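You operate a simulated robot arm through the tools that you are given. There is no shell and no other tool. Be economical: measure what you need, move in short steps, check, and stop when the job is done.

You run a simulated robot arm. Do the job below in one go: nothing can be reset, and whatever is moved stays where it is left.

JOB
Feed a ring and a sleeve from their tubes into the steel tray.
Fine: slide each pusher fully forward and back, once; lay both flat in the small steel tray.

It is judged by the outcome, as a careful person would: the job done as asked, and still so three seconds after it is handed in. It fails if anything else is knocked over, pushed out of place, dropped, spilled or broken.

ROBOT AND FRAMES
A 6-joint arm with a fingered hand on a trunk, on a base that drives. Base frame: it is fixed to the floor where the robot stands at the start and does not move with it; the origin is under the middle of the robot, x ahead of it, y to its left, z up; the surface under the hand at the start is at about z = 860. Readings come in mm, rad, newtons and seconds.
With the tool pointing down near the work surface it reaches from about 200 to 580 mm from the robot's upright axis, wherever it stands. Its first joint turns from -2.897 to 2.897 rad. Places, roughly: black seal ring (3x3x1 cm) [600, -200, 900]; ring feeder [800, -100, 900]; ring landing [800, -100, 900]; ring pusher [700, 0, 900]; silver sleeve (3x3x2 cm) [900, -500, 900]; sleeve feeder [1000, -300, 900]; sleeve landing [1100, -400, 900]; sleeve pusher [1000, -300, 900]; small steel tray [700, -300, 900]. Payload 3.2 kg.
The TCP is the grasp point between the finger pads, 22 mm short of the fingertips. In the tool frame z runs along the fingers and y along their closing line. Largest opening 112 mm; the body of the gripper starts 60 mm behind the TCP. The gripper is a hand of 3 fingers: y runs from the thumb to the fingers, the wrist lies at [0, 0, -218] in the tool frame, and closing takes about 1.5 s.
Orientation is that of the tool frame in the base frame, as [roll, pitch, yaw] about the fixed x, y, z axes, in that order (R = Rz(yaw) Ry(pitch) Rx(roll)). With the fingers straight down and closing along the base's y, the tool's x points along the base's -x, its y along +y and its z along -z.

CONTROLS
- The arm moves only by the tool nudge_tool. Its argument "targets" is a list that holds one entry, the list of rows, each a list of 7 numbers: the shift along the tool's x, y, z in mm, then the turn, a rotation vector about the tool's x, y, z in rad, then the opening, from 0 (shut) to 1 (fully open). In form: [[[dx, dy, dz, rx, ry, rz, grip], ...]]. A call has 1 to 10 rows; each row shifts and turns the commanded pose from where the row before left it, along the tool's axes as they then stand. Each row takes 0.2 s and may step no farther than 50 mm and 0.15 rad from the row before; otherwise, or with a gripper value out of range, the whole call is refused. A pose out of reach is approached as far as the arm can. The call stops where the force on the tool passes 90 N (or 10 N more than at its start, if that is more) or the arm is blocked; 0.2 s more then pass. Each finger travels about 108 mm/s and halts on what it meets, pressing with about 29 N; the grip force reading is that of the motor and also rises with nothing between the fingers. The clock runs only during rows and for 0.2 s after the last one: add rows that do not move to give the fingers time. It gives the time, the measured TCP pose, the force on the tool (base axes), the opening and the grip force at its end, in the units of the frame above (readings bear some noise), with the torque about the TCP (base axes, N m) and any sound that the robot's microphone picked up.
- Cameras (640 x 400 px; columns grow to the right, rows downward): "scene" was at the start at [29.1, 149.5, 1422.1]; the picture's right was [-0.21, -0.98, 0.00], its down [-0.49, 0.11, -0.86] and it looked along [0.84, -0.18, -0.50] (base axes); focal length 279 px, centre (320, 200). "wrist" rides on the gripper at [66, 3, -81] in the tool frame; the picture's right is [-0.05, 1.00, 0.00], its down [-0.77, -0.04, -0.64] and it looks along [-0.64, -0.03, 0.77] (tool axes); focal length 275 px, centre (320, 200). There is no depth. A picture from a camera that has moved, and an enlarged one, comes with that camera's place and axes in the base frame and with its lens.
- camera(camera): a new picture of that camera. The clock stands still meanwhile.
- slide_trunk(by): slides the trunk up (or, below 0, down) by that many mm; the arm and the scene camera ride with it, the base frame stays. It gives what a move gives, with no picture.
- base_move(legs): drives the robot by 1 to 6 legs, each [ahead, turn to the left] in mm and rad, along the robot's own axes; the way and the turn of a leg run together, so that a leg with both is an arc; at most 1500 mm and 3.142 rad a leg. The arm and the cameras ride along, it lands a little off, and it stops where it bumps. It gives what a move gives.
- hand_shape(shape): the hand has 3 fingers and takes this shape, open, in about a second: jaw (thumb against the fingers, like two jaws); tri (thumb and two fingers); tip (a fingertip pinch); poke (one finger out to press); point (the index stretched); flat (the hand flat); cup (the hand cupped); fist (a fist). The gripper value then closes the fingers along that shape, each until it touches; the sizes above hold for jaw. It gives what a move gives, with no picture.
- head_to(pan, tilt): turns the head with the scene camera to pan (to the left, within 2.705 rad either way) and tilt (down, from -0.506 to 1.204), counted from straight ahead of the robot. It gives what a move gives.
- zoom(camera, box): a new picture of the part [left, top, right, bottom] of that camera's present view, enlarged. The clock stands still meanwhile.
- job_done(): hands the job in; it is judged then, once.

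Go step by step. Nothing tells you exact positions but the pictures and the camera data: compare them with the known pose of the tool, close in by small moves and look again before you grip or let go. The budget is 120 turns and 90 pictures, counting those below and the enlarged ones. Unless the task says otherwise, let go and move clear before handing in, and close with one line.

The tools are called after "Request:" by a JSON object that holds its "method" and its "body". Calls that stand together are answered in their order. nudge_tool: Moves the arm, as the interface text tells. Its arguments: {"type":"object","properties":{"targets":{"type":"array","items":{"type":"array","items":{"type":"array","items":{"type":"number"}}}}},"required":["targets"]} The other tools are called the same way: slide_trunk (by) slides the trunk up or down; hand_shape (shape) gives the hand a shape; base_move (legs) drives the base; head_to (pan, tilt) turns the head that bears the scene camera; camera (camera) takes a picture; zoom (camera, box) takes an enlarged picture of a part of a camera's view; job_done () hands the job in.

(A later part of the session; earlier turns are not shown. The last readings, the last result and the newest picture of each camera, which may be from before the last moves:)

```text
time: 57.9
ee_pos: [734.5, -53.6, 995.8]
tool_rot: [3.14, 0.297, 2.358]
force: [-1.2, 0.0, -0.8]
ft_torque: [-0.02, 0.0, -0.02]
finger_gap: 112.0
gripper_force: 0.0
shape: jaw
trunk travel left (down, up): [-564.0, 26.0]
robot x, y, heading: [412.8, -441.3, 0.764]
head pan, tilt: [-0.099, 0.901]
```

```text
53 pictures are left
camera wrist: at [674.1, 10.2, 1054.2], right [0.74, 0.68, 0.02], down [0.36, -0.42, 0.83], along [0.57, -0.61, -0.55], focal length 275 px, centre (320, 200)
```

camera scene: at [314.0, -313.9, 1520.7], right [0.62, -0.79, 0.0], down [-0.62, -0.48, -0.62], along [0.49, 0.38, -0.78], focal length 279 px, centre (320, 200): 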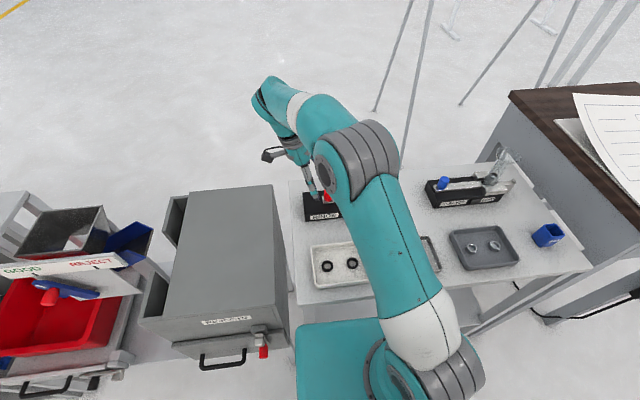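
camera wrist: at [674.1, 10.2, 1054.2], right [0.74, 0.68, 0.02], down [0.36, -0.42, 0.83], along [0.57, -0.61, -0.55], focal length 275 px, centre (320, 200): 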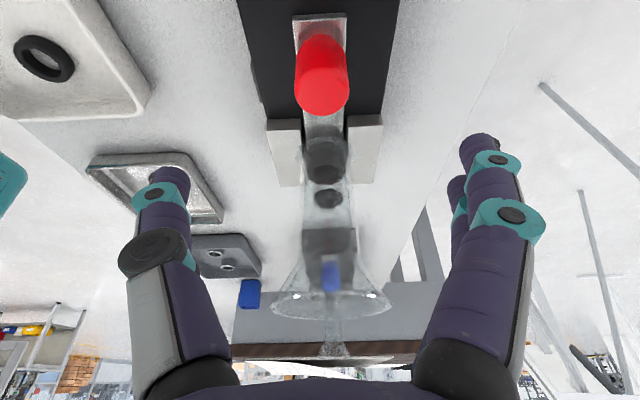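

Request:
{"method": "nudge_tool", "body": {"targets": [[[7.6, 1, -2.4, 0, 0, 0, 1], [9, 0, 29, 0, 0, 0, 1], [9, 0, 29, 0, 0, 0, 1], [0, 0, 0, 0, 0, 0, 0], [0, 0, 0, 0, 0, 0, 0], [0, 0, 0, 0, 0, 0, 0], [0, 0, 0, 0, 0, 0, 0], [0, 0, 0, 0, 0, 0, 0], [0, 0, 0, 0, 0, 0, 0]]]}}

Request:
{"method": "camera", "body": {"camera": "wrist"}}

```text
time: 59.9
ee_pos: [732.0, -47.7, 936.8]
tool_rot: [3.14, 0.298, 2.358]
force: [-0.6, -3.2, -5.6]
ft_torque: [-0.01, 0.0, -0.04]
finger_gap: 13.4
gripper_force: 29.2
shape: jaw
trunk travel left (down, up): [-564.0, 26.0]
robot x, y, heading: [412.7, -441.3, 0.764]
head pan, tilt: [-0.099, 0.901]
```

```text
52 pictures are left
camera wrist: at [671.7, 15.5, 994.1], right [0.74, 0.68, 0.01], down [0.36, -0.41, 0.83], along [0.57, -0.61, -0.55], focal length 275 px, centre (320, 200)
```

wrist: 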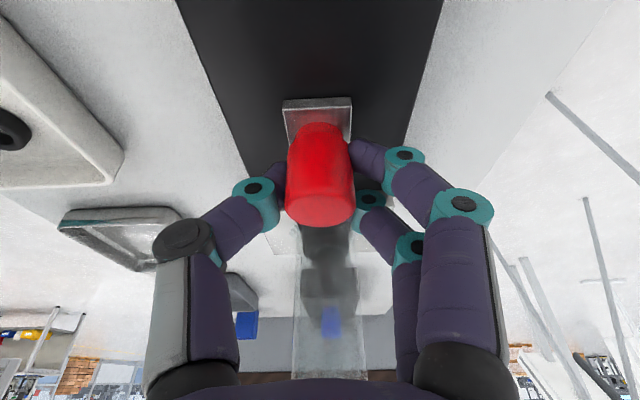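

Gripped. Drawing the pusher back along the slot.

Request:
{"method": "nudge_tool", "body": {"targets": [[[5.7, 0, -1.7, 0, 0, 0, 0], [5.7, 0, -1.7, 0, 0, 0, 0], [5.7, 0, -1.7, 0, 0, 0, 0], [5.7, 0, -1.7, 0, 0, 0, 0], [5.7, 0, -1.7, 0, 0, 0, 0], [5.7, 0, -1.7, 0, 0, 0, 0], [5.7, 0, -1.7, 0, 0, 0, 0], [5.7, 0, -1.7, 0, 0, 0, 0], [5.7, 0, -1.7, 0, 0, 0, 0], [5.7, 0, -1.7, 0, 0, 0, 0]]]}}

Request:
{"method": "nudge_tool", "body": {"targets": [[[3.8, 0, -1.2, 0, 0, 0, 0], [2.9, 0, -0.9, 0, 0, 0, 0]]]}}

Request:
{"method": "camera", "body": {"camera": "wrist"}}

```text
time: 62.1
ee_pos: [687.1, -4.1, 935.5]
tool_rot: [3.141, 0.298, 2.356]
force: [-4.5, -4.3, -2.6]
ft_torque: [0.04, 0.13, -0.04]
finger_gap: 12.9
gripper_force: 29.2
shape: jaw
trunk travel left (down, up): [-564.0, 26.0]
robot x, y, heading: [413.7, -442.7, 0.761]
head pan, tilt: [-0.099, 0.901]
```

```text
time: 62.7
ee_pos: [682.5, 0.4, 935.7]
tool_rot: [3.137, 0.296, 2.358]
force: [-1.0, -1.4, -2.0]
ft_torque: [0.04, 0.11, -0.01]
finger_gap: 13.0
gripper_force: 28.9
shape: jaw
trunk travel left (down, up): [-564.0, 26.0]
robot x, y, heading: [412.0, -440.8, 0.767]
head pan, tilt: [-0.099, 0.901]
```

```text
51 pictures are left
camera wrist: at [622.3, 64.3, 994.0], right [0.74, 0.68, 0.02], down [0.36, -0.42, 0.83], along [0.57, -0.61, -0.55], focal length 275 px, centre (320, 200)
```

wrist: 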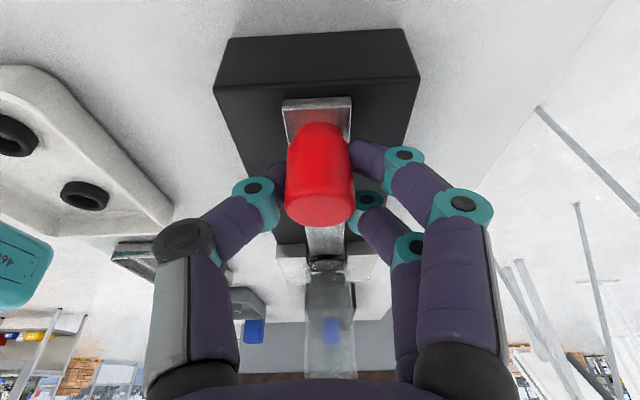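

Almost back; I continue gently until the rear stop answers.

Request:
{"method": "nudge_tool", "body": {"targets": [[[2, 0, -0.6, 0, 0, 0, 0], [2, 0, -0.6, 0, 0, 0, 0]]]}}

Request:
{"method": "nudge_tool", "body": {"targets": [[[1.5, 0, -0.4, 0, 0, 0, 0], [1.5, 0, -0.4, 0, 0, 0, 0]]]}}

```text
time: 63.3
ee_pos: [681.3, 2.4, 935.6]
tool_rot: [3.14, 0.3, 2.357]
force: [10.4, -9.6, -0.1]
ft_torque: [-0.09, -0.1, -0.03]
finger_gap: 12.7
gripper_force: 29.2
shape: jaw
trunk travel left (down, up): [-564.0, 26.0]
robot x, y, heading: [411.7, -441.7, 0.761]
head pan, tilt: [-0.099, 0.901]
```

```text
time: 63.9
ee_pos: [680.7, 1.7, 935.8]
tool_rot: [3.139, 0.298, 2.358]
force: [26.4, -26.0, 3.7]
ft_torque: [-0.27, -0.32, -0.07]
finger_gap: 12.6
gripper_force: 28.8
shape: jaw
trunk travel left (down, up): [-564.0, 26.0]
robot x, y, heading: [413.1, -440.7, 0.76]
head pan, tilt: [-0.099, 0.901]
```

Rear stop reached (37 N). Release the strain, open, rise, and step back to view the landing.

Request:
{"method": "nudge_tool", "body": {"targets": [[[-3, 0, 0.9, 0, 0, 0, 0], [0, 0, 0, 0, 0, 0, 0.5], [0, 0, 0, 0, 0, 0, 1], [0, 0, 0, 0, 0, 0, 1], [0, 0, 0, 0, 0, 0, 1], [0, 0, 0, 0, 0, 0, 1], [-9, 0, -29, 0, 0, 0, 1], [-9, 0, -29, 0, 0, 0, 1], [-12, 0, -38, 0, 0, 0, 1]]]}}

Request:
{"method": "camera", "body": {"camera": "wrist"}}

Request:
{"method": "zoom", "body": {"camera": "wrist", "box": [240, 100, 400, 280]}}

```text
time: 65.9
ee_pos: [681.3, 3.7, 1036.4]
tool_rot: [3.139, 0.297, 2.359]
force: [-0.1, 0.0, 0.1]
ft_torque: [0.03, 0.03, 0.02]
finger_gap: 112.0
gripper_force: 0.1
shape: jaw
trunk travel left (down, up): [-564.0, 26.0]
robot x, y, heading: [413.6, -439.9, 0.764]
head pan, tilt: [-0.099, 0.901]
```

```text
50 pictures are left
camera wrist: at [620.6, 67.2, 1094.3], right [0.74, 0.68, 0.02], down [0.36, -0.42, 0.83], along [0.57, -0.61, -0.55], focal length 275 px, centre (320, 200)
```

wrist: 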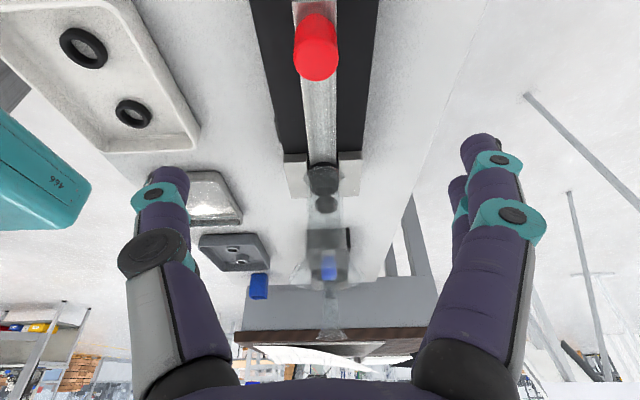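

```text
2.22 times, centred on (320, 190) of wrist
camera zoom: at [620.6, 67.2, 1094.3], right [0.74, 0.68, 0.02], down [0.36, -0.42, 0.83], along [0.57, -0.61, -0.55], focal length 612 px, centre (320, 222)
```

zoom: 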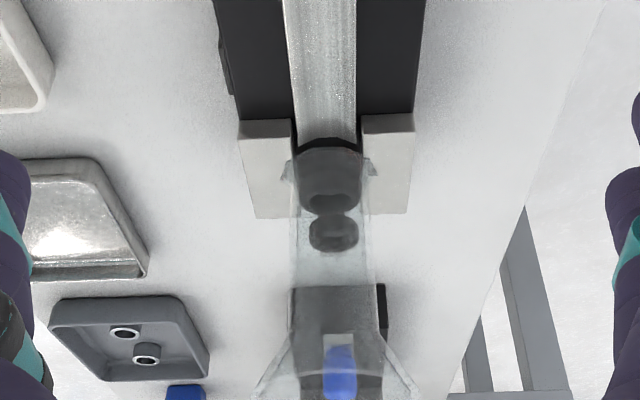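

The pusher is home and a dark ring shows beyond the tube on the landing. I'll untilt, move the hand back over the front of the bench, and turn it so its camera faces away from the tube.

Request:
{"method": "nudge_tool", "body": {"targets": [[[0, 0, 0, 0, 0.15, 0, 1], [0, 0, 0, 0, 0.148, 0, 1], [0, -50, 0, 0, 0, 0, 1], [0, -50, 0, 0, 0, 0, 1], [0, -40, -30, 0, 0, 0, 1], [0, 0, 0, 0, 0, -0.15, 1], [0, 0, 0, 0, 0, -0.15, 1], [0, 0, 0, 0, 0, -0.15, 1], [0, 0, 0, 0, 0, -0.15, 1], [0, 0, 0, 0, 0, -0.15, 1]]]}}

Request:
{"method": "nudge_tool", "body": {"targets": [[[0, 0, 0, 0, 0, -0.15, 1], [0, 0, 0, 0, 0, -0.15, 1], [0, 0, 0, 0, 0, -0.15, 1], [0, 0, 0, 0, 0, -0.15, 1], [0, 0, 0, 0, 0, -0.15, 1], [0, 0, 0, 0, 0, -0.15, 1], [0, 0, 0, 0, 0, -0.15, 1], [0, 0, 0, 0, 0, -0.15, 1], [0, 0, 0, 0, 0, -0.15, 1], [0, 0, 0, 0, 0, -0.15, 1]]]}}

Request:
{"method": "nudge_tool", "body": {"targets": [[[0, 0, 0, 0, 0, -0.15, 1], [0, 0, 0, 0, 0, -0.15, 1], [0, 0, 0, 0, 0, -0.15, 1], [0, 0, 0, 0, 0, -0.15, 1], [0, 0, 0, 0, 0, -0.15, 1], [0, 0, 0, 0, 0, -0.14, 1]]]}}

```text
time: 68.1
ee_pos: [581.1, -95.0, 1064.0]
tool_rot: [3.139, 0.001, 3.111]
force: [0.1, -0.2, 0.6]
ft_torque: [-0.03, -0.01, -0.02]
finger_gap: 111.7
gripper_force: 0.1
shape: jaw
trunk travel left (down, up): [-564.0, 26.0]
robot x, y, heading: [412.9, -441.4, 0.765]
head pan, tilt: [-0.099, 0.901]
```

```text
time: 70.3
ee_pos: [580.7, -95.8, 1065.5]
tool_rot: [-3.139, 0.001, -1.674]
force: [-0.8, 0.5, -0.8]
ft_torque: [-0.01, 0.0, 0.02]
finger_gap: 111.6
gripper_force: 0.1
shape: jaw
trunk travel left (down, up): [-564.0, 26.0]
robot x, y, heading: [412.5, -443.2, 0.769]
head pan, tilt: [-0.099, 0.901]
```

```text
time: 71.7
ee_pos: [559.4, -90.0, 1053.9]
tool_rot: [-3.132, -0.007, -0.79]
force: [0.1, 0.0, -1.0]
ft_torque: [0.01, -0.01, 0.01]
finger_gap: 111.8
gripper_force: 0.1
shape: jaw
out of reach, approached as far as the arm can: row 6
trunk travel left (down, up): [-564.0, 26.0]
robot x, y, heading: [410.0, -441.8, 0.769]
head pan, tilt: [-0.099, 0.901]
```

That orientation is at a wrist limit, so I'll back the wrist off and hover beside the landing to look at the ring.

Request:
{"method": "nudge_tool", "body": {"targets": [[[0, 0, 0, 0, 0, 0.15, 1], [0, 0, 0, 0, 0, 0.15, 1], [0, 0, 0, 0, 0, 0.15, 1], [0, 0, 0, 0, 0, 0.15, 1], [0, 0, 0, 0, 0, 0.15, 1]]]}}

Request:
{"method": "nudge_tool", "body": {"targets": [[[45, 0, 0, 0, 0, 0, 1], [45, -10, 0, 0, 0, 0, 1], [10, -45, 0, 0, 0, 0, 1], [0, -45, 0, 0, 0, 0, 1], [0, -45, 0, 0, 0, 0, 1], [0, -45, 0, 0, 0, 0, 1], [0, -45, 0, 0, 0, 0, 1], [0, -40, 0, 0, 0, 0, 1]]]}}

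Request:
{"method": "camera", "body": {"camera": "wrist"}}

```text
time: 72.9
ee_pos: [559.6, -92.1, 1053.7]
tool_rot: [-3.139, 0.003, -1.538]
force: [-0.7, -0.5, 0.8]
ft_torque: [-0.06, -0.01, 0.06]
finger_gap: 111.9
gripper_force: 0.1
shape: jaw
trunk travel left (down, up): [-564.0, 26.0]
robot x, y, heading: [413.3, -441.7, 0.768]
head pan, tilt: [-0.099, 0.901]
```

```text
time: 74.7
ee_pos: [823.2, -171.8, 1042.4]
tool_rot: [-3.134, -0.002, -1.545]
force: [0.2, 0.2, 0.9]
ft_torque: [-0.01, -0.03, -0.02]
finger_gap: 112.1
gripper_force: 0.1
shape: jaw
out of reach, approached as far as the arm can: row 8
trunk travel left (down, up): [-564.0, 26.0]
robot x, y, heading: [410.1, -440.0, 0.763]
head pan, tilt: [-0.099, 0.901]
```

```text
48 pictures are left
camera wrist: at [820.2, -238.0, 1123.3], right [-1.0, 0.02, -0.01], down [0.01, 0.77, 0.63], along [0.02, 0.63, -0.77], focal length 275 px, centre (320, 200)
```

wrist: 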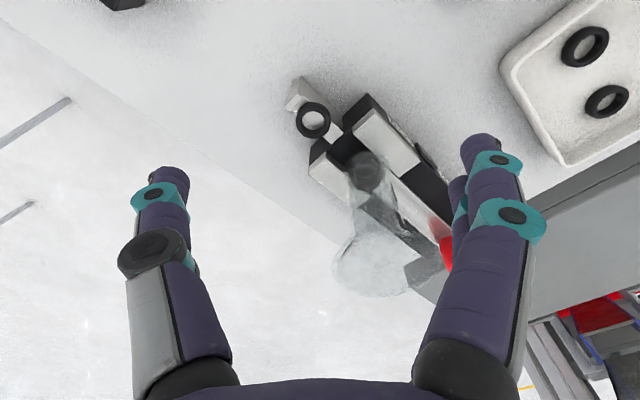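

The ring lies on the landing near (832, -137). Zooming for its exact seat.

Request:
{"method": "zoom", "body": {"camera": "wrist", "box": [250, 60, 450, 200]}}

Request:
{"method": "camera", "body": {"camera": "scene"}}

```text
2.86 times, centred on (350, 130) of wrist
camera zoom: at [820.2, -238.0, 1123.3], right [-1.0, 0.02, -0.01], down [0.01, 0.77, 0.63], along [0.02, 0.63, -0.77], focal length 786 px, centre (234, 400)
```

zoom: 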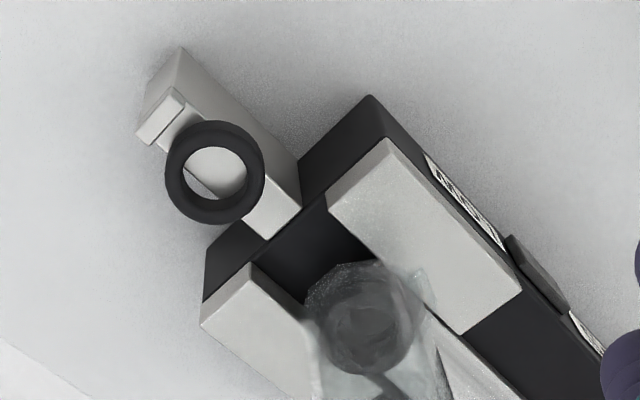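

```text
46 pictures are left
camera scene: at [315.0, -313.9, 1520.8], right [0.62, -0.79, 0.0], down [-0.62, -0.48, -0.62], along [0.49, 0.38, -0.78], focal length 279 px, centre (320, 200)
```

scene: 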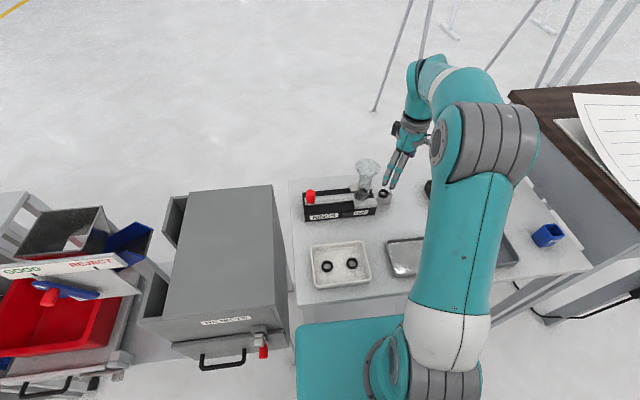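

The ring lies flat on a narrow block against a small stop lip, so closing straight across it is best; from here the wrist can't turn that way. I'll retract the arm and drive the base ~245 mm further along the bench, which suits both this pick and the sleeve pusher.

Request:
{"method": "nudge_tool", "body": {"targets": [[[23, 38, -25, 0, 0, 0, 1], [23, 38, -25, 0, 0, 0, 1], [23, 38, -25, 0, 0, 0, 1], [23, 38, -25, 0, 0, 0, 1]]]}}

Request:
{"method": "base_move", "body": {"legs": [[-150, 0], [0, -1.57], [245, 0], [0, 1.57], [140, 0]]}}

Request:
{"method": "head_to", "body": {"pan": 0.0, "tilt": 0.95}}

Request:
{"method": "camera", "body": {"camera": "scene"}}

```text
refused: row 1 steps farther than a row can; nothing moved
```

```text
time: 86.0
ee_pos: [994.1, -360.9, 1041.9]
tool_rot: [-3.134, 0.0, -1.553]
force: [0.2, -0.4, -0.7]
ft_torque: [0.0, 0.0, 0.0]
finger_gap: 111.8
gripper_force: 0.0
shape: jaw
trunk travel left (down, up): [-564.0, 26.0]
robot x, y, heading: [582.2, -625.0, 0.751]
head pan, tilt: [-0.099, 0.901]
```

```text
time: 86.7
ee_pos: [994.7, -361.5, 1041.1]
tool_rot: [-3.132, -0.003, -1.554]
force: [-0.1, -0.1, -0.7]
ft_torque: [-0.01, 0.01, 0.0]
finger_gap: 112.0
gripper_force: 0.0
shape: jaw
trunk travel left (down, up): [-564.0, 26.0]
robot x, y, heading: [583.6, -627.8, 0.754]
head pan, tilt: [0.0, 0.949]
```

```text
45 pictures are left
camera scene: at [478.3, -494.3, 1517.2], right [0.69, -0.73, 0.0], down [-0.59, -0.56, -0.58], along [0.42, 0.4, -0.81], focal length 279 px, centre (320, 200)
```

scene: 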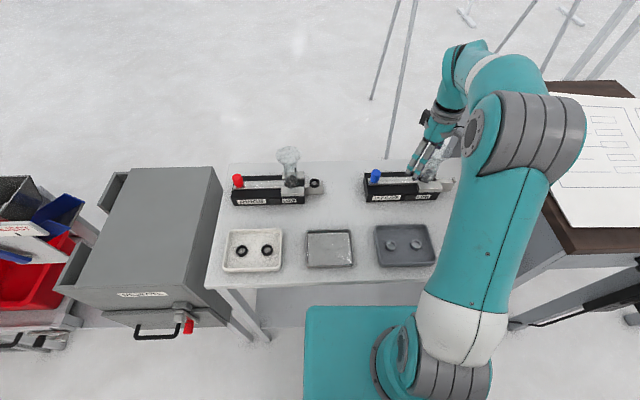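

The arm step was refused (row too long) so the arm rode extended; nothing looks disturbed, but the hand may be close to the sleeve tube. Checking.

Request:
{"method": "zoom", "body": {"camera": "scene", "box": [340, 90, 500, 220]}}

Request:
{"method": "camera", "body": {"camera": "wrist"}}

```text
3.08 times, centred on (420, 155) of scene
camera zoom: at [478.3, -494.3, 1517.2], right [0.69, -0.73, 0.0], down [-0.59, -0.56, -0.58], along [0.42, 0.4, -0.81], focal length 858 px, centre (12, 338)
```

zoom: 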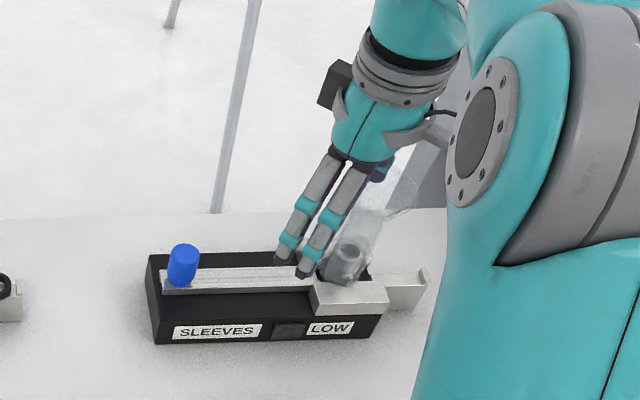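

```text
43 pictures are left
camera wrist: at [990.8, -427.1, 1123.5], right [-1.0, 0.03, -0.01], down [0.02, 0.77, 0.63], along [0.03, 0.63, -0.77], focal length 275 px, centre (320, 200)
```

wrist: 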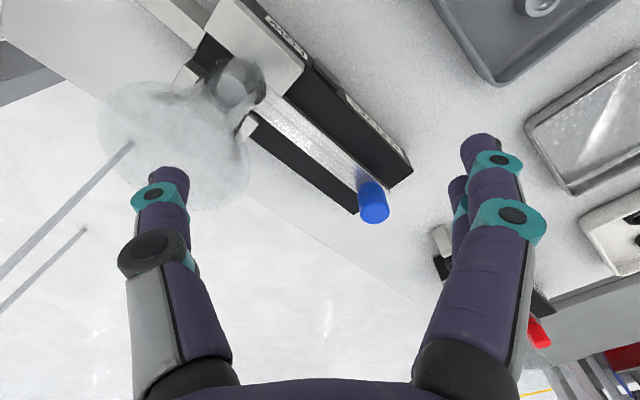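

The thumb hangs right at the funnel's mouth without load; straight up first.

Request:
{"method": "nudge_tool", "body": {"targets": [[[0, 0, -15, 0, 0, 0, 1], [0, 0, -25, 0, 0, 0, 1], [0, 0, -30, 0, 0, 0, 1]]]}}

Request:
{"method": "camera", "body": {"camera": "wrist"}}

```text
time: 87.5
ee_pos: [969.7, -345.5, 1091.2]
tool_rot: [-3.129, -0.001, -1.559]
force: [-0.1, -0.4, -0.1]
ft_torque: [0.05, 0.0, 0.0]
finger_gap: 111.7
gripper_force: 0.0
shape: jaw
out of reach, approached as far as the arm can: row 1, 2, 3
trunk travel left (down, up): [-564.0, 26.0]
robot x, y, heading: [580.3, -623.6, 0.751]
head pan, tilt: [0.0, 0.949]
```

```text
42 pictures are left
camera wrist: at [965.2, -411.3, 1173.5], right [-1.0, 0.03, -0.01], down [0.02, 0.77, 0.63], along [0.03, 0.63, -0.77], focal length 275 px, centre (320, 200)
```

wrist: 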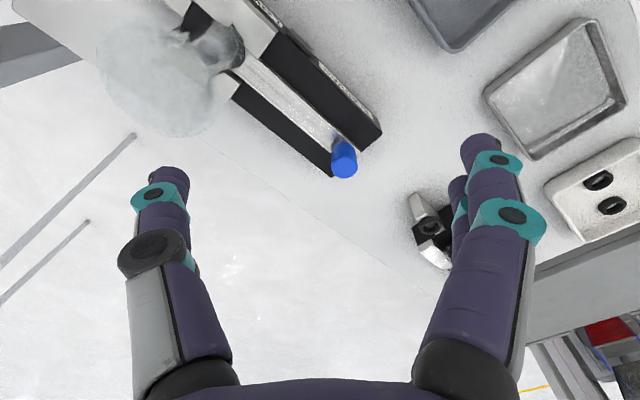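

Clear now. Moving to a hover in front of the ring landing and turning the hand to close nearly across it.

Request:
{"method": "nudge_tool", "body": {"targets": [[[-23.4, 39.7, 6, 0, 0, 0, 1], [-23.4, 39.7, 6, 0, 0, 0, 1], [-23.4, 39.7, 6, 0, 0, 0, 1], [-23.4, 39.7, 6, 0, 0, 0, 1], [-23.4, 39.7, 6, 0, 0, 0, 1], [0, 0, 0, 0, 0, -0.15, 1], [0, 0, 0, 0, 0, -0.15, 1], [0, 0, 0, 0, 0, -0.15, 1], [0, 0, 0, 0, 0, -0.15, 1], [0, 0, 0, 0, 0, -0.04, 1]]]}}

Request:
{"method": "camera", "body": {"camera": "wrist"}}

```text
time: 89.7
ee_pos: [768.4, -233.7, 1060.7]
tool_rot: [-3.135, -0.007, -0.912]
force: [0.1, -0.2, 0.1]
ft_torque: [0.02, -0.01, 0.01]
finger_gap: 112.0
gripper_force: 0.1
shape: jaw
trunk travel left (down, up): [-564.0, 26.0]
robot x, y, heading: [584.4, -625.1, 0.758]
head pan, tilt: [0.0, 0.949]
```

```text
41 pictures are left
camera wrist: at [805.3, -287.7, 1141.9], right [-0.82, -0.57, -0.01], down [-0.45, 0.63, 0.63], along [-0.36, 0.52, -0.78], focal length 275 px, centre (320, 200)
```

wrist: 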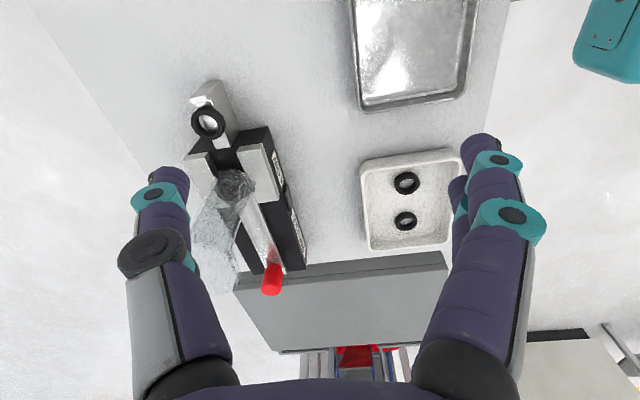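

Request:
{"method": "nudge_tool", "body": {"targets": [[[-9.7, -27.6, 25, 0, 0, 0, 1], [-9.7, -27.6, 25, 0, 0, 0, 1], [-9.7, -27.6, 25, 0, 0, 0, 1], [-9.7, -27.6, 25, 0, 0, 0, 1]]]}}

Request:
{"method": "camera", "body": {"camera": "wrist"}}

```text
time: 90.7
ee_pos: [829.3, -135.5, 957.3]
tool_rot: [-3.129, -0.009, -0.92]
force: [-0.1, 0.1, 0.1]
ft_torque: [0.01, -0.02, 0.02]
finger_gap: 111.9
gripper_force: 0.1
shape: jaw
out of reach, approached as far as the arm can: row 4
trunk travel left (down, up): [-564.0, 26.0]
robot x, y, heading: [584.4, -626.6, 0.756]
head pan, tilt: [0.0, 0.949]
```

```text
40 pictures are left
camera wrist: at [865.6, -190.8, 1039.4], right [-0.82, -0.57, -0.01], down [-0.45, 0.64, 0.63], along [-0.35, 0.52, -0.78], focal length 275 px, centre (320, 200)
```

wrist: 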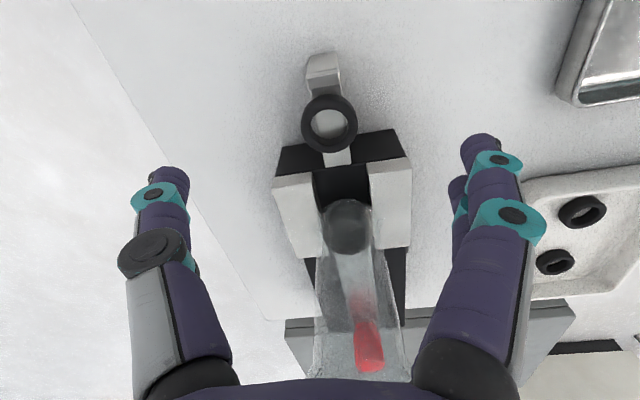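

Three wrist views agree: ring centre about (830, -145.5, 906). The two-finger side of the jaw may foul the feeder body, so I try the narrower fingertip pinch shape.

Request:
{"method": "hand_shape", "body": {"shape": "tip"}}

Request:
{"method": "camera", "body": {"camera": "wrist"}}

```text
time: 91.6
ee_pos: [828.4, -137.2, 958.4]
tool_rot: [-3.129, -0.009, -0.919]
force: [0.5, -0.1, 0.8]
ft_torque: [0.01, -0.02, -0.03]
finger_gap: 112.0
gripper_force: 0.0
shape: tip
trunk travel left (down, up): [-564.0, 26.0]
robot x, y, heading: [581.3, -626.3, 0.751]
head pan, tilt: [0.0, 0.949]
```

```text
39 pictures are left
camera wrist: at [865.3, -191.5, 1040.1], right [-0.82, -0.57, -0.01], down [-0.45, 0.63, 0.63], along [-0.35, 0.52, -0.78], focal length 275 px, centre (320, 200)
```

wrist: 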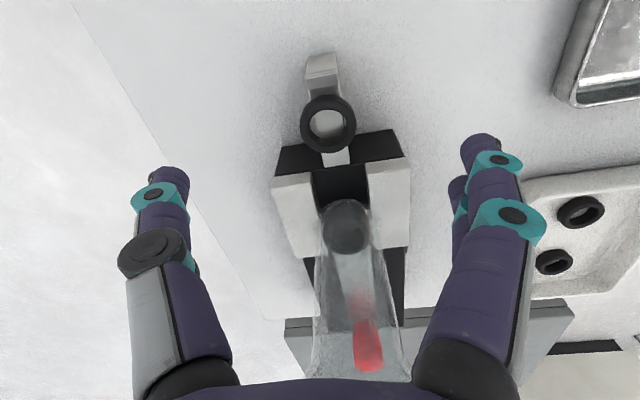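

Request:
{"method": "hand_shape", "body": {"shape": "jaw"}}

Request:
{"method": "nudge_tool", "body": {"targets": [[[7.9, 4.4, 0, 0, 0, 0, 1], [0, 0, 14, 0, 0, 0, 1], [0, 0, 13, 0, 0, 0, 1]]]}}

Request:
{"method": "camera", "body": {"camera": "wrist"}}

Request:
{"method": "zoom", "body": {"camera": "scene", "box": [220, 120, 380, 220]}}

```text
time: 92.5
ee_pos: [829.6, -137.2, 959.4]
tool_rot: [-3.129, -0.009, -0.92]
force: [0.0, -0.8, -0.1]
ft_torque: [0.05, 0.01, -0.03]
finger_gap: 111.6
gripper_force: 0.1
shape: jaw
trunk travel left (down, up): [-564.0, 26.0]
robot x, y, heading: [582.3, -626.8, 0.755]
head pan, tilt: [0.0, 0.949]
```

```text
time: 93.3
ee_pos: [830.1, -145.9, 931.1]
tool_rot: [-3.134, -0.007, -0.915]
force: [0.3, 0.6, -0.1]
ft_torque: [-0.01, -0.01, -0.02]
finger_gap: 112.0
gripper_force: 0.0
shape: jaw
trunk travel left (down, up): [-564.0, 26.0]
robot x, y, heading: [581.4, -627.7, 0.758]
head pan, tilt: [0.0, 0.949]
```

```text
38 pictures are left
camera wrist: at [867.2, -199.9, 1013.4], right [-0.82, -0.57, -0.01], down [-0.45, 0.63, 0.63], along [-0.36, 0.52, -0.78], focal length 275 px, centre (320, 200)
```

wrist: 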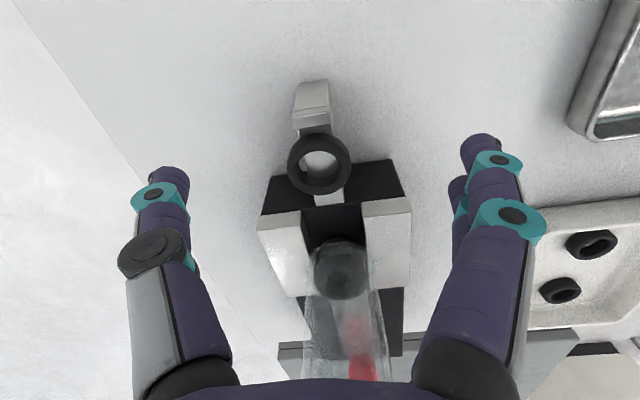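

```text
4.00 times, centred on (300, 170) of scene
camera zoom: at [478.2, -494.2, 1517.2], right [0.69, -0.73, 0.0], down [-0.59, -0.56, -0.58], along [0.42, 0.4, -0.81], focal length 1115 px, centre (400, 320)
```

zoom: 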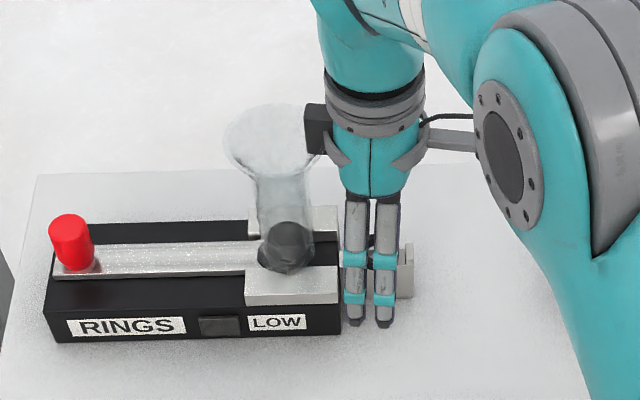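

Ring is centred between the fingers. Lowering to grip height and closing.

Request:
{"method": "nudge_tool", "body": {"targets": [[[0, 0, 4, 0, 0, 0, 1], [0, 0, 4, 0, 0, 0, 1], [0, 0, 0, 0, 0, 0, 0.5], [0, 0, 0, 0, 0, 0, 0.5], [0, 0, 0, 0, 0, 0, 0.5], [0, 0, 0, 0, 0, 0, 0.5]]]}}

Request:
{"method": "camera", "body": {"camera": "wrist"}}

```text
time: 94.7
ee_pos: [831.0, -145.6, 924.7]
tool_rot: [-3.135, -0.005, -0.915]
force: [0.6, 0.5, 0.2]
ft_torque: [-0.03, 0.01, -0.01]
finger_gap: 56.6
gripper_force: 0.0
shape: jaw
trunk travel left (down, up): [-564.0, 26.0]
robot x, y, heading: [581.3, -627.2, 0.759]
head pan, tilt: [0.0, 0.949]
```

```text
36 pictures are left
camera wrist: at [868.0, -200.2, 1005.6], right [-0.82, -0.57, -0.01], down [-0.45, 0.63, 0.63], along [-0.36, 0.52, -0.78], focal length 275 px, centre (320, 200)
```

wrist: 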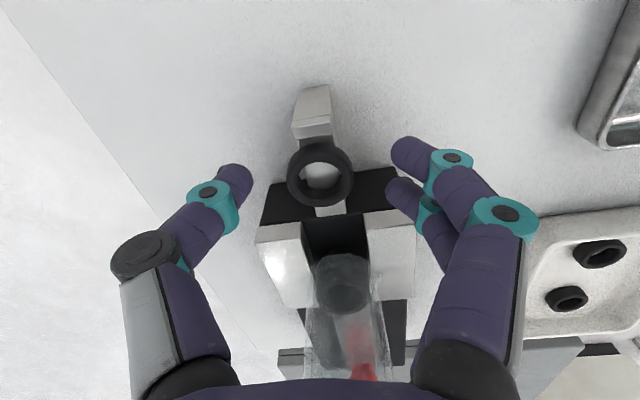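

Fingertips straddle the ring at its level. Lower 3 mm more and close.

Request:
{"method": "nudge_tool", "body": {"targets": [[[0, 0, 3, 0, 0, 0, 0.4], [0, 0, 0, 0, 0, 0, 0.25], [0, 0, 0, 0, 0, 0, 0.1], [0, 0, 0, 0, 0, 0, 0], [0, 0, 0, 0, 0, 0, 0], [0, 0, 0, 0, 0, 0, 0]]]}}

Request:
{"method": "camera", "body": {"camera": "wrist"}}

```text
time: 96.1
ee_pos: [830.3, -145.7, 921.7]
tool_rot: [-3.136, -0.008, -0.915]
force: [1.2, -0.2, -0.5]
ft_torque: [-0.03, 0.0, -0.03]
finger_gap: 19.5
gripper_force: 29.1
shape: jaw
trunk travel left (down, up): [-564.0, 26.0]
robot x, y, heading: [579.9, -626.8, 0.756]
head pan, tilt: [0.0, 0.949]
```

```text
35 pictures are left
camera wrist: at [868.2, -199.9, 1002.8], right [-0.82, -0.57, -0.01], down [-0.45, 0.63, 0.63], along [-0.36, 0.52, -0.78], focal length 275 px, centre (320, 200)
```

wrist: 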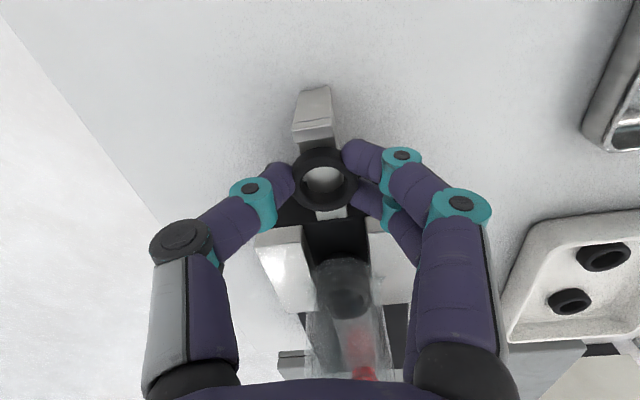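

The ring is held. Lift straight up and check.

Request:
{"method": "nudge_tool", "body": {"targets": [[[0, 0, -6, 0, 0, 0, 0], [0, 0, -10, 0, 0, 0, 0], [8, 10, -10, 0, 0, 0, 0]]]}}

Request:
{"method": "camera", "body": {"camera": "wrist"}}

```text
time: 96.9
ee_pos: [828.0, -158.5, 949.3]
tool_rot: [-3.134, -0.007, -0.915]
force: [-0.9, 0.6, -0.1]
ft_torque: [0.0, -0.02, 0.01]
finger_gap: 19.8
gripper_force: 28.6
shape: jaw
trunk travel left (down, up): [-564.0, 26.0]
robot x, y, heading: [581.1, -627.9, 0.756]
head pan, tilt: [0.0, 0.949]
```

```text
34 pictures are left
camera wrist: at [864.9, -212.3, 1029.9], right [-0.82, -0.57, -0.01], down [-0.45, 0.63, 0.63], along [-0.36, 0.52, -0.78], focal length 275 px, centre (320, 200)
```

wrist: 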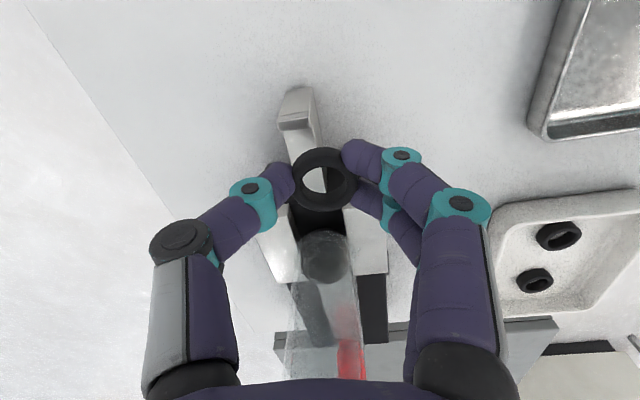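

Ring secured. Carrying it over the left half of the steel tray (centre ≈ (724, -297)).

Request:
{"method": "nudge_tool", "body": {"targets": [[[5, 42.5, -10, 0, 0, 0, 0], [5, 42.5, 0, 0, 0, 0, 0], [5, 42.5, 0, 0, 0, 0, 0], [6, 42.5, 0, 0, 0, 0, 0]]]}}

Request:
{"method": "camera", "body": {"camera": "wrist"}}

Request:
{"method": "zoom", "body": {"camera": "scene", "box": [210, 150, 450, 290]}}

```text
time: 97.9
ee_pos: [705.0, -280.1, 956.0]
tool_rot: [-3.136, -0.007, -0.914]
force: [0.2, -0.7, 0.3]
ft_torque: [-0.01, 0.01, 0.0]
finger_gap: 19.3
gripper_force: 28.7
shape: jaw
trunk travel left (down, up): [-564.0, 26.0]
robot x, y, heading: [583.0, -626.8, 0.755]
head pan, tilt: [0.0, 0.949]
```

```text
33 pictures are left
camera wrist: at [742.5, -333.9, 1037.4], right [-0.82, -0.57, -0.01], down [-0.45, 0.63, 0.63], along [-0.36, 0.52, -0.78], focal length 275 px, centre (320, 200)
```

wrist: 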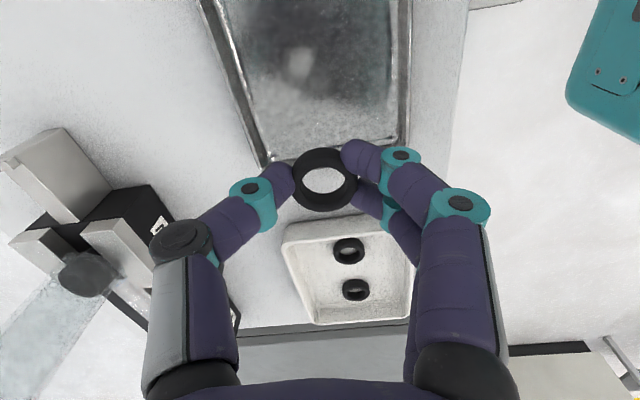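

```text
2.67 times, centred on (330, 220) of scene
camera zoom: at [477.7, -495.0, 1517.2], right [0.69, -0.73, 0.0], down [-0.59, -0.56, -0.58], along [0.42, 0.4, -0.81], focal length 743 px, centre (293, 147)
```

zoom: 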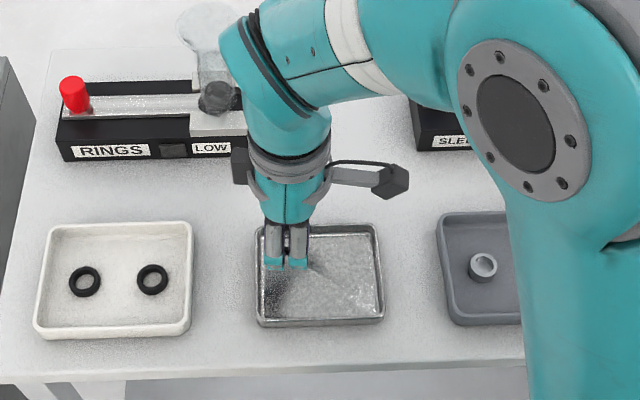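

Tray spans u≈661–783, v≈248–348 in bench axes; the ring is 35 mm inside its left rim, centred across. Lowering.

Request:
{"method": "nudge_tool", "body": {"targets": [[[0, 0, 25, 0, 0, 0, 0], [0, 0, 25, 0, 0, 0, 0], [0, 0, 12, 0, 0, 0, 0]]]}}

Request:
{"method": "nudge_tool", "body": {"targets": [[[0, 0, 3, 0, 0, 0, 0]]]}}

Request:
{"method": "nudge_tool", "body": {"targets": [[[0, 0, 2, 0, 0, 0, 0]]]}}

Request:
{"method": "nudge_tool", "body": {"targets": [[[0, 0, 2, 0, 0, 0, 0]]]}}

Request:
{"method": "camera", "body": {"camera": "wrist"}}

```text
time: 98.7
ee_pos: [707.9, -278.4, 895.1]
tool_rot: [-3.135, -0.008, -0.914]
force: [0.3, -0.6, 0.4]
ft_torque: [0.01, 0.03, -0.01]
finger_gap: 19.5
gripper_force: 28.9
shape: jaw
trunk travel left (down, up): [-564.0, 26.0]
robot x, y, heading: [581.7, -626.8, 0.754]
head pan, tilt: [0.0, 0.949]
```

```text
time: 99.1
ee_pos: [708.3, -278.0, 891.1]
tool_rot: [-3.133, -0.009, -0.914]
force: [-1.4, 0.2, -0.4]
ft_torque: [0.01, -0.03, 0.01]
finger_gap: 19.6
gripper_force: 29.0
shape: jaw
trunk travel left (down, up): [-564.0, 26.0]
robot x, y, heading: [584.8, -626.0, 0.758]
head pan, tilt: [0.0, 0.949]
```

```text
time: 99.5
ee_pos: [708.6, -278.6, 888.3]
tool_rot: [-3.134, -0.008, -0.916]
force: [0.0, 0.0, -0.7]
ft_torque: [-0.01, 0.02, -0.01]
finger_gap: 19.3
gripper_force: 28.9
shape: jaw
trunk travel left (down, up): [-564.0, 26.0]
robot x, y, heading: [584.2, -626.1, 0.754]
head pan, tilt: [0.0, 0.949]
```

```text
time: 99.9
ee_pos: [709.8, -277.6, 887.0]
tool_rot: [-3.136, -0.006, -0.914]
force: [0.3, -0.6, 0.2]
ft_torque: [-0.03, -0.01, -0.01]
finger_gap: 19.3
gripper_force: 29.1
shape: jaw
trunk travel left (down, up): [-564.0, 26.0]
robot x, y, heading: [582.6, -626.0, 0.759]
head pan, tilt: [0.0, 0.949]
```

```text
31 pictures are left
camera wrist: at [744.6, -332.1, 968.9], right [-0.82, -0.57, -0.01], down [-0.45, 0.63, 0.63], along [-0.36, 0.52, -0.78], focal length 275 px, centre (320, 200)
```

wrist: 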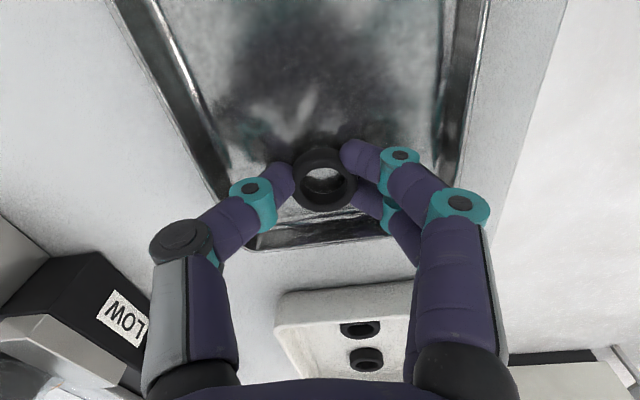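

Still free above the floor, well inside the tray. Lowering by single steps till contact.

Request:
{"method": "nudge_tool", "body": {"targets": [[[0, 0, 1.5, 0, 0, 0, 0]]]}}

Request:
{"method": "nudge_tool", "body": {"targets": [[[0, 0, 1.5, 0, 0, 0, 0]]]}}

Request:
{"method": "nudge_tool", "body": {"targets": [[[0, 0, 1.5, 0, 0, 0, 0]]]}}

```text
time: 100.3
ee_pos: [707.5, -277.0, 888.0]
tool_rot: [-3.134, -0.006, -0.916]
force: [-1.0, -3.0, 10.0]
ft_torque: [-0.11, 0.22, 0.05]
finger_gap: 19.7
gripper_force: 29.1
shape: jaw
trunk travel left (down, up): [-564.0, 26.0]
robot x, y, heading: [581.5, -628.2, 0.759]
head pan, tilt: [0.0, 0.949]
```

```text
time: 100.7
ee_pos: [707.6, -277.6, 885.0]
tool_rot: [-3.131, -0.003, -0.914]
force: [-0.5, -1.3, 30.8]
ft_torque: [0.08, 0.11, 0.06]
finger_gap: 20.6
gripper_force: 28.8
shape: jaw
trunk travel left (down, up): [-564.0, 26.0]
robot x, y, heading: [582.1, -626.4, 0.757]
head pan, tilt: [0.0, 0.949]
```

```text
time: 101.1
ee_pos: [708.0, -279.1, 886.2]
tool_rot: [-3.13, -0.004, -0.915]
force: [-0.4, 1.7, 53.7]
ft_torque: [0.23, -0.08, 0.02]
finger_gap: 23.0
gripper_force: 29.0
shape: jaw
trunk travel left (down, up): [-564.0, 26.0]
robot x, y, heading: [582.3, -626.0, 0.752]
head pan, tilt: [0.0, 0.949]
```

Floor contact. Ease up 3 mm and open partway, then rise.

Request:
{"method": "nudge_tool", "body": {"targets": [[[0, 0, -3.3, 0, 0, 0, 0], [0, 0, 0, 0, 0, 0, 0.3], [0, 0, 0, 0, 0, 0, 0.45], [0, 0, 0, 0, 0, 0, 0.5], [0, 0, -20, 0, 0, 0, 0.5], [0, 0, -35, 0, 0, 0, 0.6], [0, 0, -40, 0, 0, 0, 1]]]}}

Request:
{"method": "camera", "body": {"camera": "wrist"}}

```text
time: 102.7
ee_pos: [708.6, -275.9, 981.2]
tool_rot: [-3.135, -0.007, -0.913]
force: [0.0, -1.3, -0.5]
ft_torque: [0.0, 0.01, 0.0]
finger_gap: 111.8
gripper_force: 0.1
shape: jaw
trunk travel left (down, up): [-564.0, 26.0]
robot x, y, heading: [578.8, -628.3, 0.757]
head pan, tilt: [0.0, 0.949]
```

```text
30 pictures are left
camera wrist: at [745.1, -330.7, 1063.4], right [-0.82, -0.57, -0.01], down [-0.45, 0.63, 0.63], along [-0.36, 0.52, -0.78], focal length 275 px, centre (320, 200)
```

wrist: 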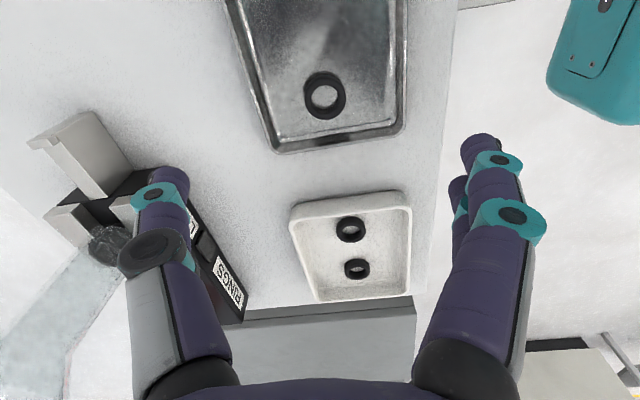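

The ring lies flat in the steel tray. Next the sleeve pusher: hover by the blue knob and turn the hand as before.

Request:
{"method": "nudge_tool", "body": {"targets": [[[0, 0, -45, 0, 0, 0, 1], [0, 0, -35, 0, 0, 0, 1], [34, -34.3, 0, 0, 0, 0, 1], [34, -34.3, 0, 0, 0, 0, 1], [34, -34.3, 0, 0, 0, 0, 1], [34, -34.3, 0, 0, 0, 0, 1], [0, 0, 0, 0, 0, 0.15, 1], [0, 0, 0, 0, 0, 0.15, 1], [0, 0, 0, 0, 0, 0.15, 1], [0, 0, 0, 0, 0, 0.15, 1]]]}}

Request:
{"method": "nudge_tool", "body": {"targets": [[[0, 0, 0, 0, 0, 0.15, 1], [0, 0, 0, 0, 0, 0.15, 1], [0, 0, 0, 0, 0, 0.15, 1], [0, 0, 0, 0, 0, 0.15, 1], [0, 0, 0, 0, 0, 0.15, 1], [0, 0, 0, 0, 0, 0.15, 1], [0, 0, 0, 0, 0, 0.15, 1], [0, 0, 0, 0, 0, 0.15, 1], [0, 0, 0, 0, 0, 0.15, 1], [0, 0, 0, 0, 0, 0.15, 1]]]}}

Request:
{"method": "nudge_tool", "body": {"targets": [[[0, 0, 0, 0, 0, 0.15, 1], [0, 0, 0, 0, 0, 0.15, 1], [0, 0, 0, 0, 0, 0.15, 1], [0, 0, 0, 0, 0, 0.15, 1], [0, 0, 0, 0, 0, 0.15, 1], [0, 0, 0, 0, 0, 0.15, 1], [0, 0, 0, 0, 0, 0.014, 1]]]}}

Request:
{"method": "camera", "body": {"camera": "wrist"}}

```text
time: 104.9
ee_pos: [808.5, -274.5, 1011.6]
tool_rot: [-3.133, -0.003, -1.517]
force: [-0.2, 0.2, -0.8]
ft_torque: [0.03, 0.02, 0.0]
finger_gap: 111.8
gripper_force: 0.0
shape: jaw
out of reach, approached as far as the arm can: row 4, 5, 6
trunk travel left (down, up): [-564.0, 26.0]
robot x, y, heading: [581.6, -628.2, 0.756]
head pan, tilt: [0.0, 0.949]
```

```text
time: 107.1
ee_pos: [808.6, -274.3, 1009.4]
tool_rot: [-3.139, 0.009, -3.016]
force: [0.2, -0.6, -0.1]
ft_torque: [-0.02, 0.01, 0.0]
finger_gap: 112.0
gripper_force: 0.1
shape: jaw
trunk travel left (down, up): [-564.0, 26.0]
robot x, y, heading: [581.4, -626.1, 0.753]
head pan, tilt: [0.0, 0.949]
```

```text
time: 108.7
ee_pos: [807.8, -274.2, 1010.0]
tool_rot: [3.135, 0.006, 2.355]
force: [0.2, 0.1, -1.2]
ft_torque: [0.05, 0.02, 0.0]
finger_gap: 111.9
gripper_force: 0.0
shape: jaw
trunk travel left (down, up): [-564.0, 26.0]
robot x, y, heading: [579.2, -627.4, 0.753]
head pan, tilt: [0.0, 0.949]
```

```text
29 pictures are left
camera wrist: at [761.8, -225.6, 1091.3], right [0.74, 0.67, 0.01], down [0.51, -0.57, 0.64], along [0.43, -0.47, -0.77], focal length 275 px, centre (320, 200)
```

wrist: 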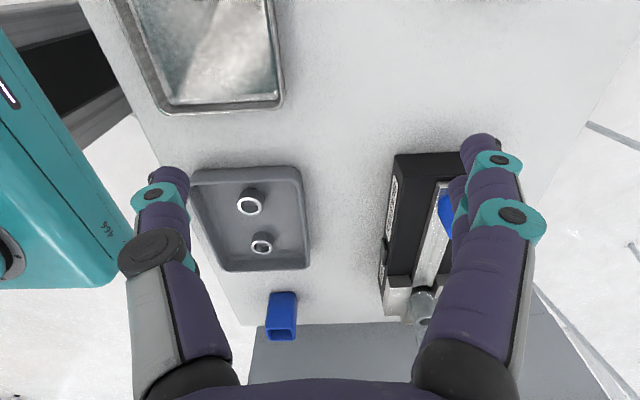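

Blue knob triangulates to about (949, -266, 930). Moving over it.

Request:
{"method": "nudge_tool", "body": {"targets": [[[-31.3, 35.2, 0, 0, 0, 0, 1], [-31.3, 35.2, 0, 0, 0, 0, 1], [-31.3, 35.2, 0, 0, 0, 0, 1]]]}}

Request:
{"method": "camera", "body": {"camera": "wrist"}}

```text
time: 109.5
ee_pos: [949.7, -267.9, 1009.6]
tool_rot: [3.136, 0.007, 2.356]
force: [0.3, 0.3, 0.4]
ft_torque: [-0.05, 0.03, 0.02]
finger_gap: 111.8
gripper_force: 0.1
shape: jaw
trunk travel left (down, up): [-564.0, 26.0]
robot x, y, heading: [580.9, -623.7, 0.754]
head pan, tilt: [0.0, 0.949]
```

```text
28 pictures are left
camera wrist: at [902.9, -218.7, 1090.5], right [0.74, 0.67, 0.0], down [0.51, -0.57, 0.64], along [0.43, -0.47, -0.77], focal length 275 px, centre (320, 200)
```

wrist: 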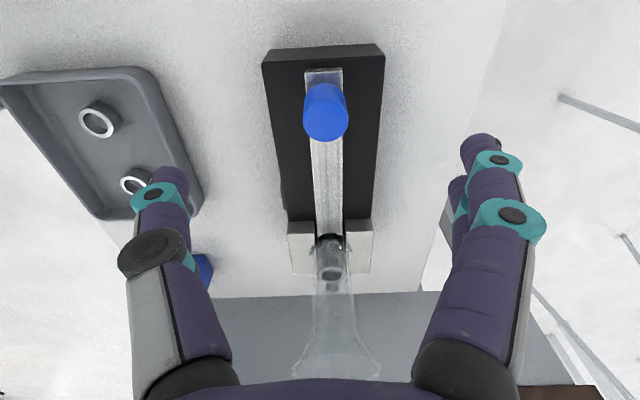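

Knob confirmed near (947, -262). Descend, lean back, and grip as before.

Request:
{"method": "nudge_tool", "body": {"targets": [[[4.5, 2, 25, 0, 0, 0, 1], [0, 0, 25, 0, 0, 0, 1], [0, 0, 24, 0, 0, 0, 1], [0, 0, 0, 0, -0.15, 0, 1], [0, 0, 0, 0, -0.15, 0, 1]]]}}

Request:
{"method": "camera", "body": {"camera": "wrist"}}

```text
time: 110.7
ee_pos: [947.0, -261.3, 937.3]
tool_rot: [3.137, 0.311, 2.354]
force: [-0.8, -0.6, 0.0]
ft_torque: [0.04, -0.01, -0.02]
finger_gap: 111.9
gripper_force: 0.0
shape: jaw
trunk travel left (down, up): [-564.0, 26.0]
robot x, y, heading: [581.8, -623.7, 0.759]
head pan, tilt: [0.0, 0.949]
```

```text
27 pictures are left
camera wrist: at [886.8, -197.4, 994.6], right [0.74, 0.68, 0.02], down [0.35, -0.41, 0.84], along [0.58, -0.61, -0.54], focal length 275 px, centre (320, 200)
```

wrist: 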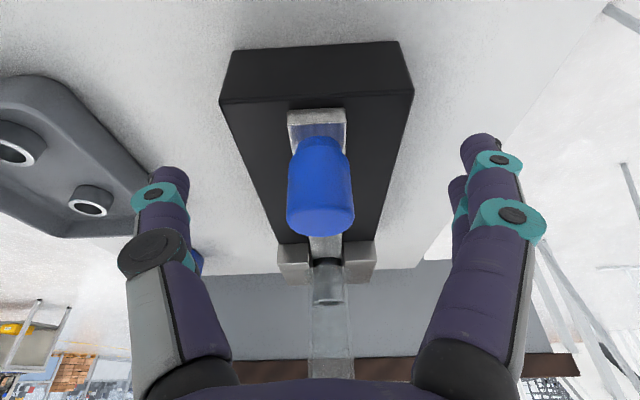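

Request:
{"method": "nudge_tool", "body": {"targets": [[[3.8, 0, -1.2, 0, 0, 0, 1], [0, 0, 0, 0, 0, 0, 0], [0, 0, 0, 0, 0, 0, 0], [0, 0, 0, 0, 0, 0, 0], [0, 0, 0, 0, 0, 0, 0], [0, 0, 0, 0, 0, 0, 0], [0, 0, 0, 0, 0, 0, 0]]]}}

Request:
{"method": "nudge_tool", "body": {"targets": [[[-5.7, 0, 1.8, 0, 0, 0, 0], [-5.7, 0, 1.8, 0, 0, 0, 0], [-5.7, 0, 1.8, 0, 0, 0, 0], [-5.7, 0, 1.8, 0, 0, 0, 0], [-5.7, 0, 1.8, 0, 0, 0, 0]]]}}

Request:
{"method": "nudge_tool", "body": {"targets": [[[-5.7, 0, 1.8, 0, 0, 0, 0], [-5.7, 0, 1.8, 0, 0, 0, 0], [-5.7, 0, 1.8, 0, 0, 0, 0], [-5.7, 0, 1.8, 0, 0, 0, 0], [-5.7, 0, 1.8, 0, 0, 0, 0]]]}}

Request:
{"method": "camera", "body": {"camera": "wrist"}}

```text
time: 112.3
ee_pos: [945.3, -259.0, 937.1]
tool_rot: [3.136, 0.309, 2.355]
force: [-1.8, -0.5, -2.0]
ft_torque: [0.05, -0.02, -0.03]
finger_gap: 16.8
gripper_force: 29.1
shape: jaw
trunk travel left (down, up): [-564.0, 26.0]
robot x, y, heading: [581.1, -630.3, 0.758]
head pan, tilt: [0.0, 0.949]
```

```text
time: 113.5
ee_pos: [966.0, -280.2, 938.3]
tool_rot: [3.138, 0.307, 2.354]
force: [-0.6, -1.2, -8.4]
ft_torque: [0.05, -0.01, -0.02]
finger_gap: 16.7
gripper_force: 29.0
shape: jaw
trunk travel left (down, up): [-564.0, 26.0]
robot x, y, heading: [579.3, -625.2, 0.754]
head pan, tilt: [0.0, 0.949]
```

```text
time: 114.7
ee_pos: [989.0, -300.6, 937.7]
tool_rot: [3.136, 0.308, 2.354]
force: [-1.0, 0.6, -5.1]
ft_torque: [0.1, -0.01, 0.0]
finger_gap: 16.6
gripper_force: 29.0
shape: jaw
trunk travel left (down, up): [-564.0, 26.0]
robot x, y, heading: [583.6, -627.2, 0.756]
head pan, tilt: [0.0, 0.949]
```

```text
26 pictures are left
camera wrist: at [927.8, -237.6, 995.0], right [0.74, 0.68, 0.02], down [0.35, -0.41, 0.84], along [0.57, -0.61, -0.54], focal length 275 px, centre (320, 200)
```

wrist: 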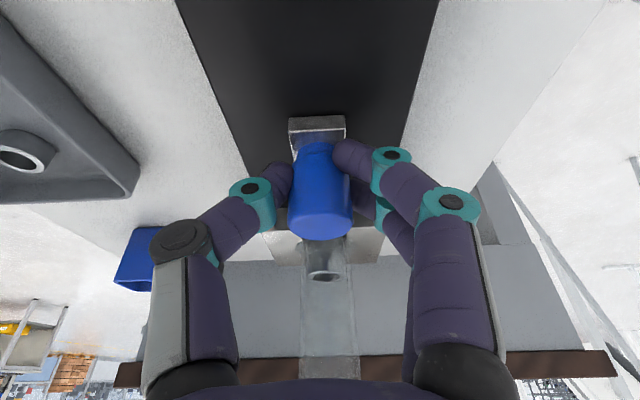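

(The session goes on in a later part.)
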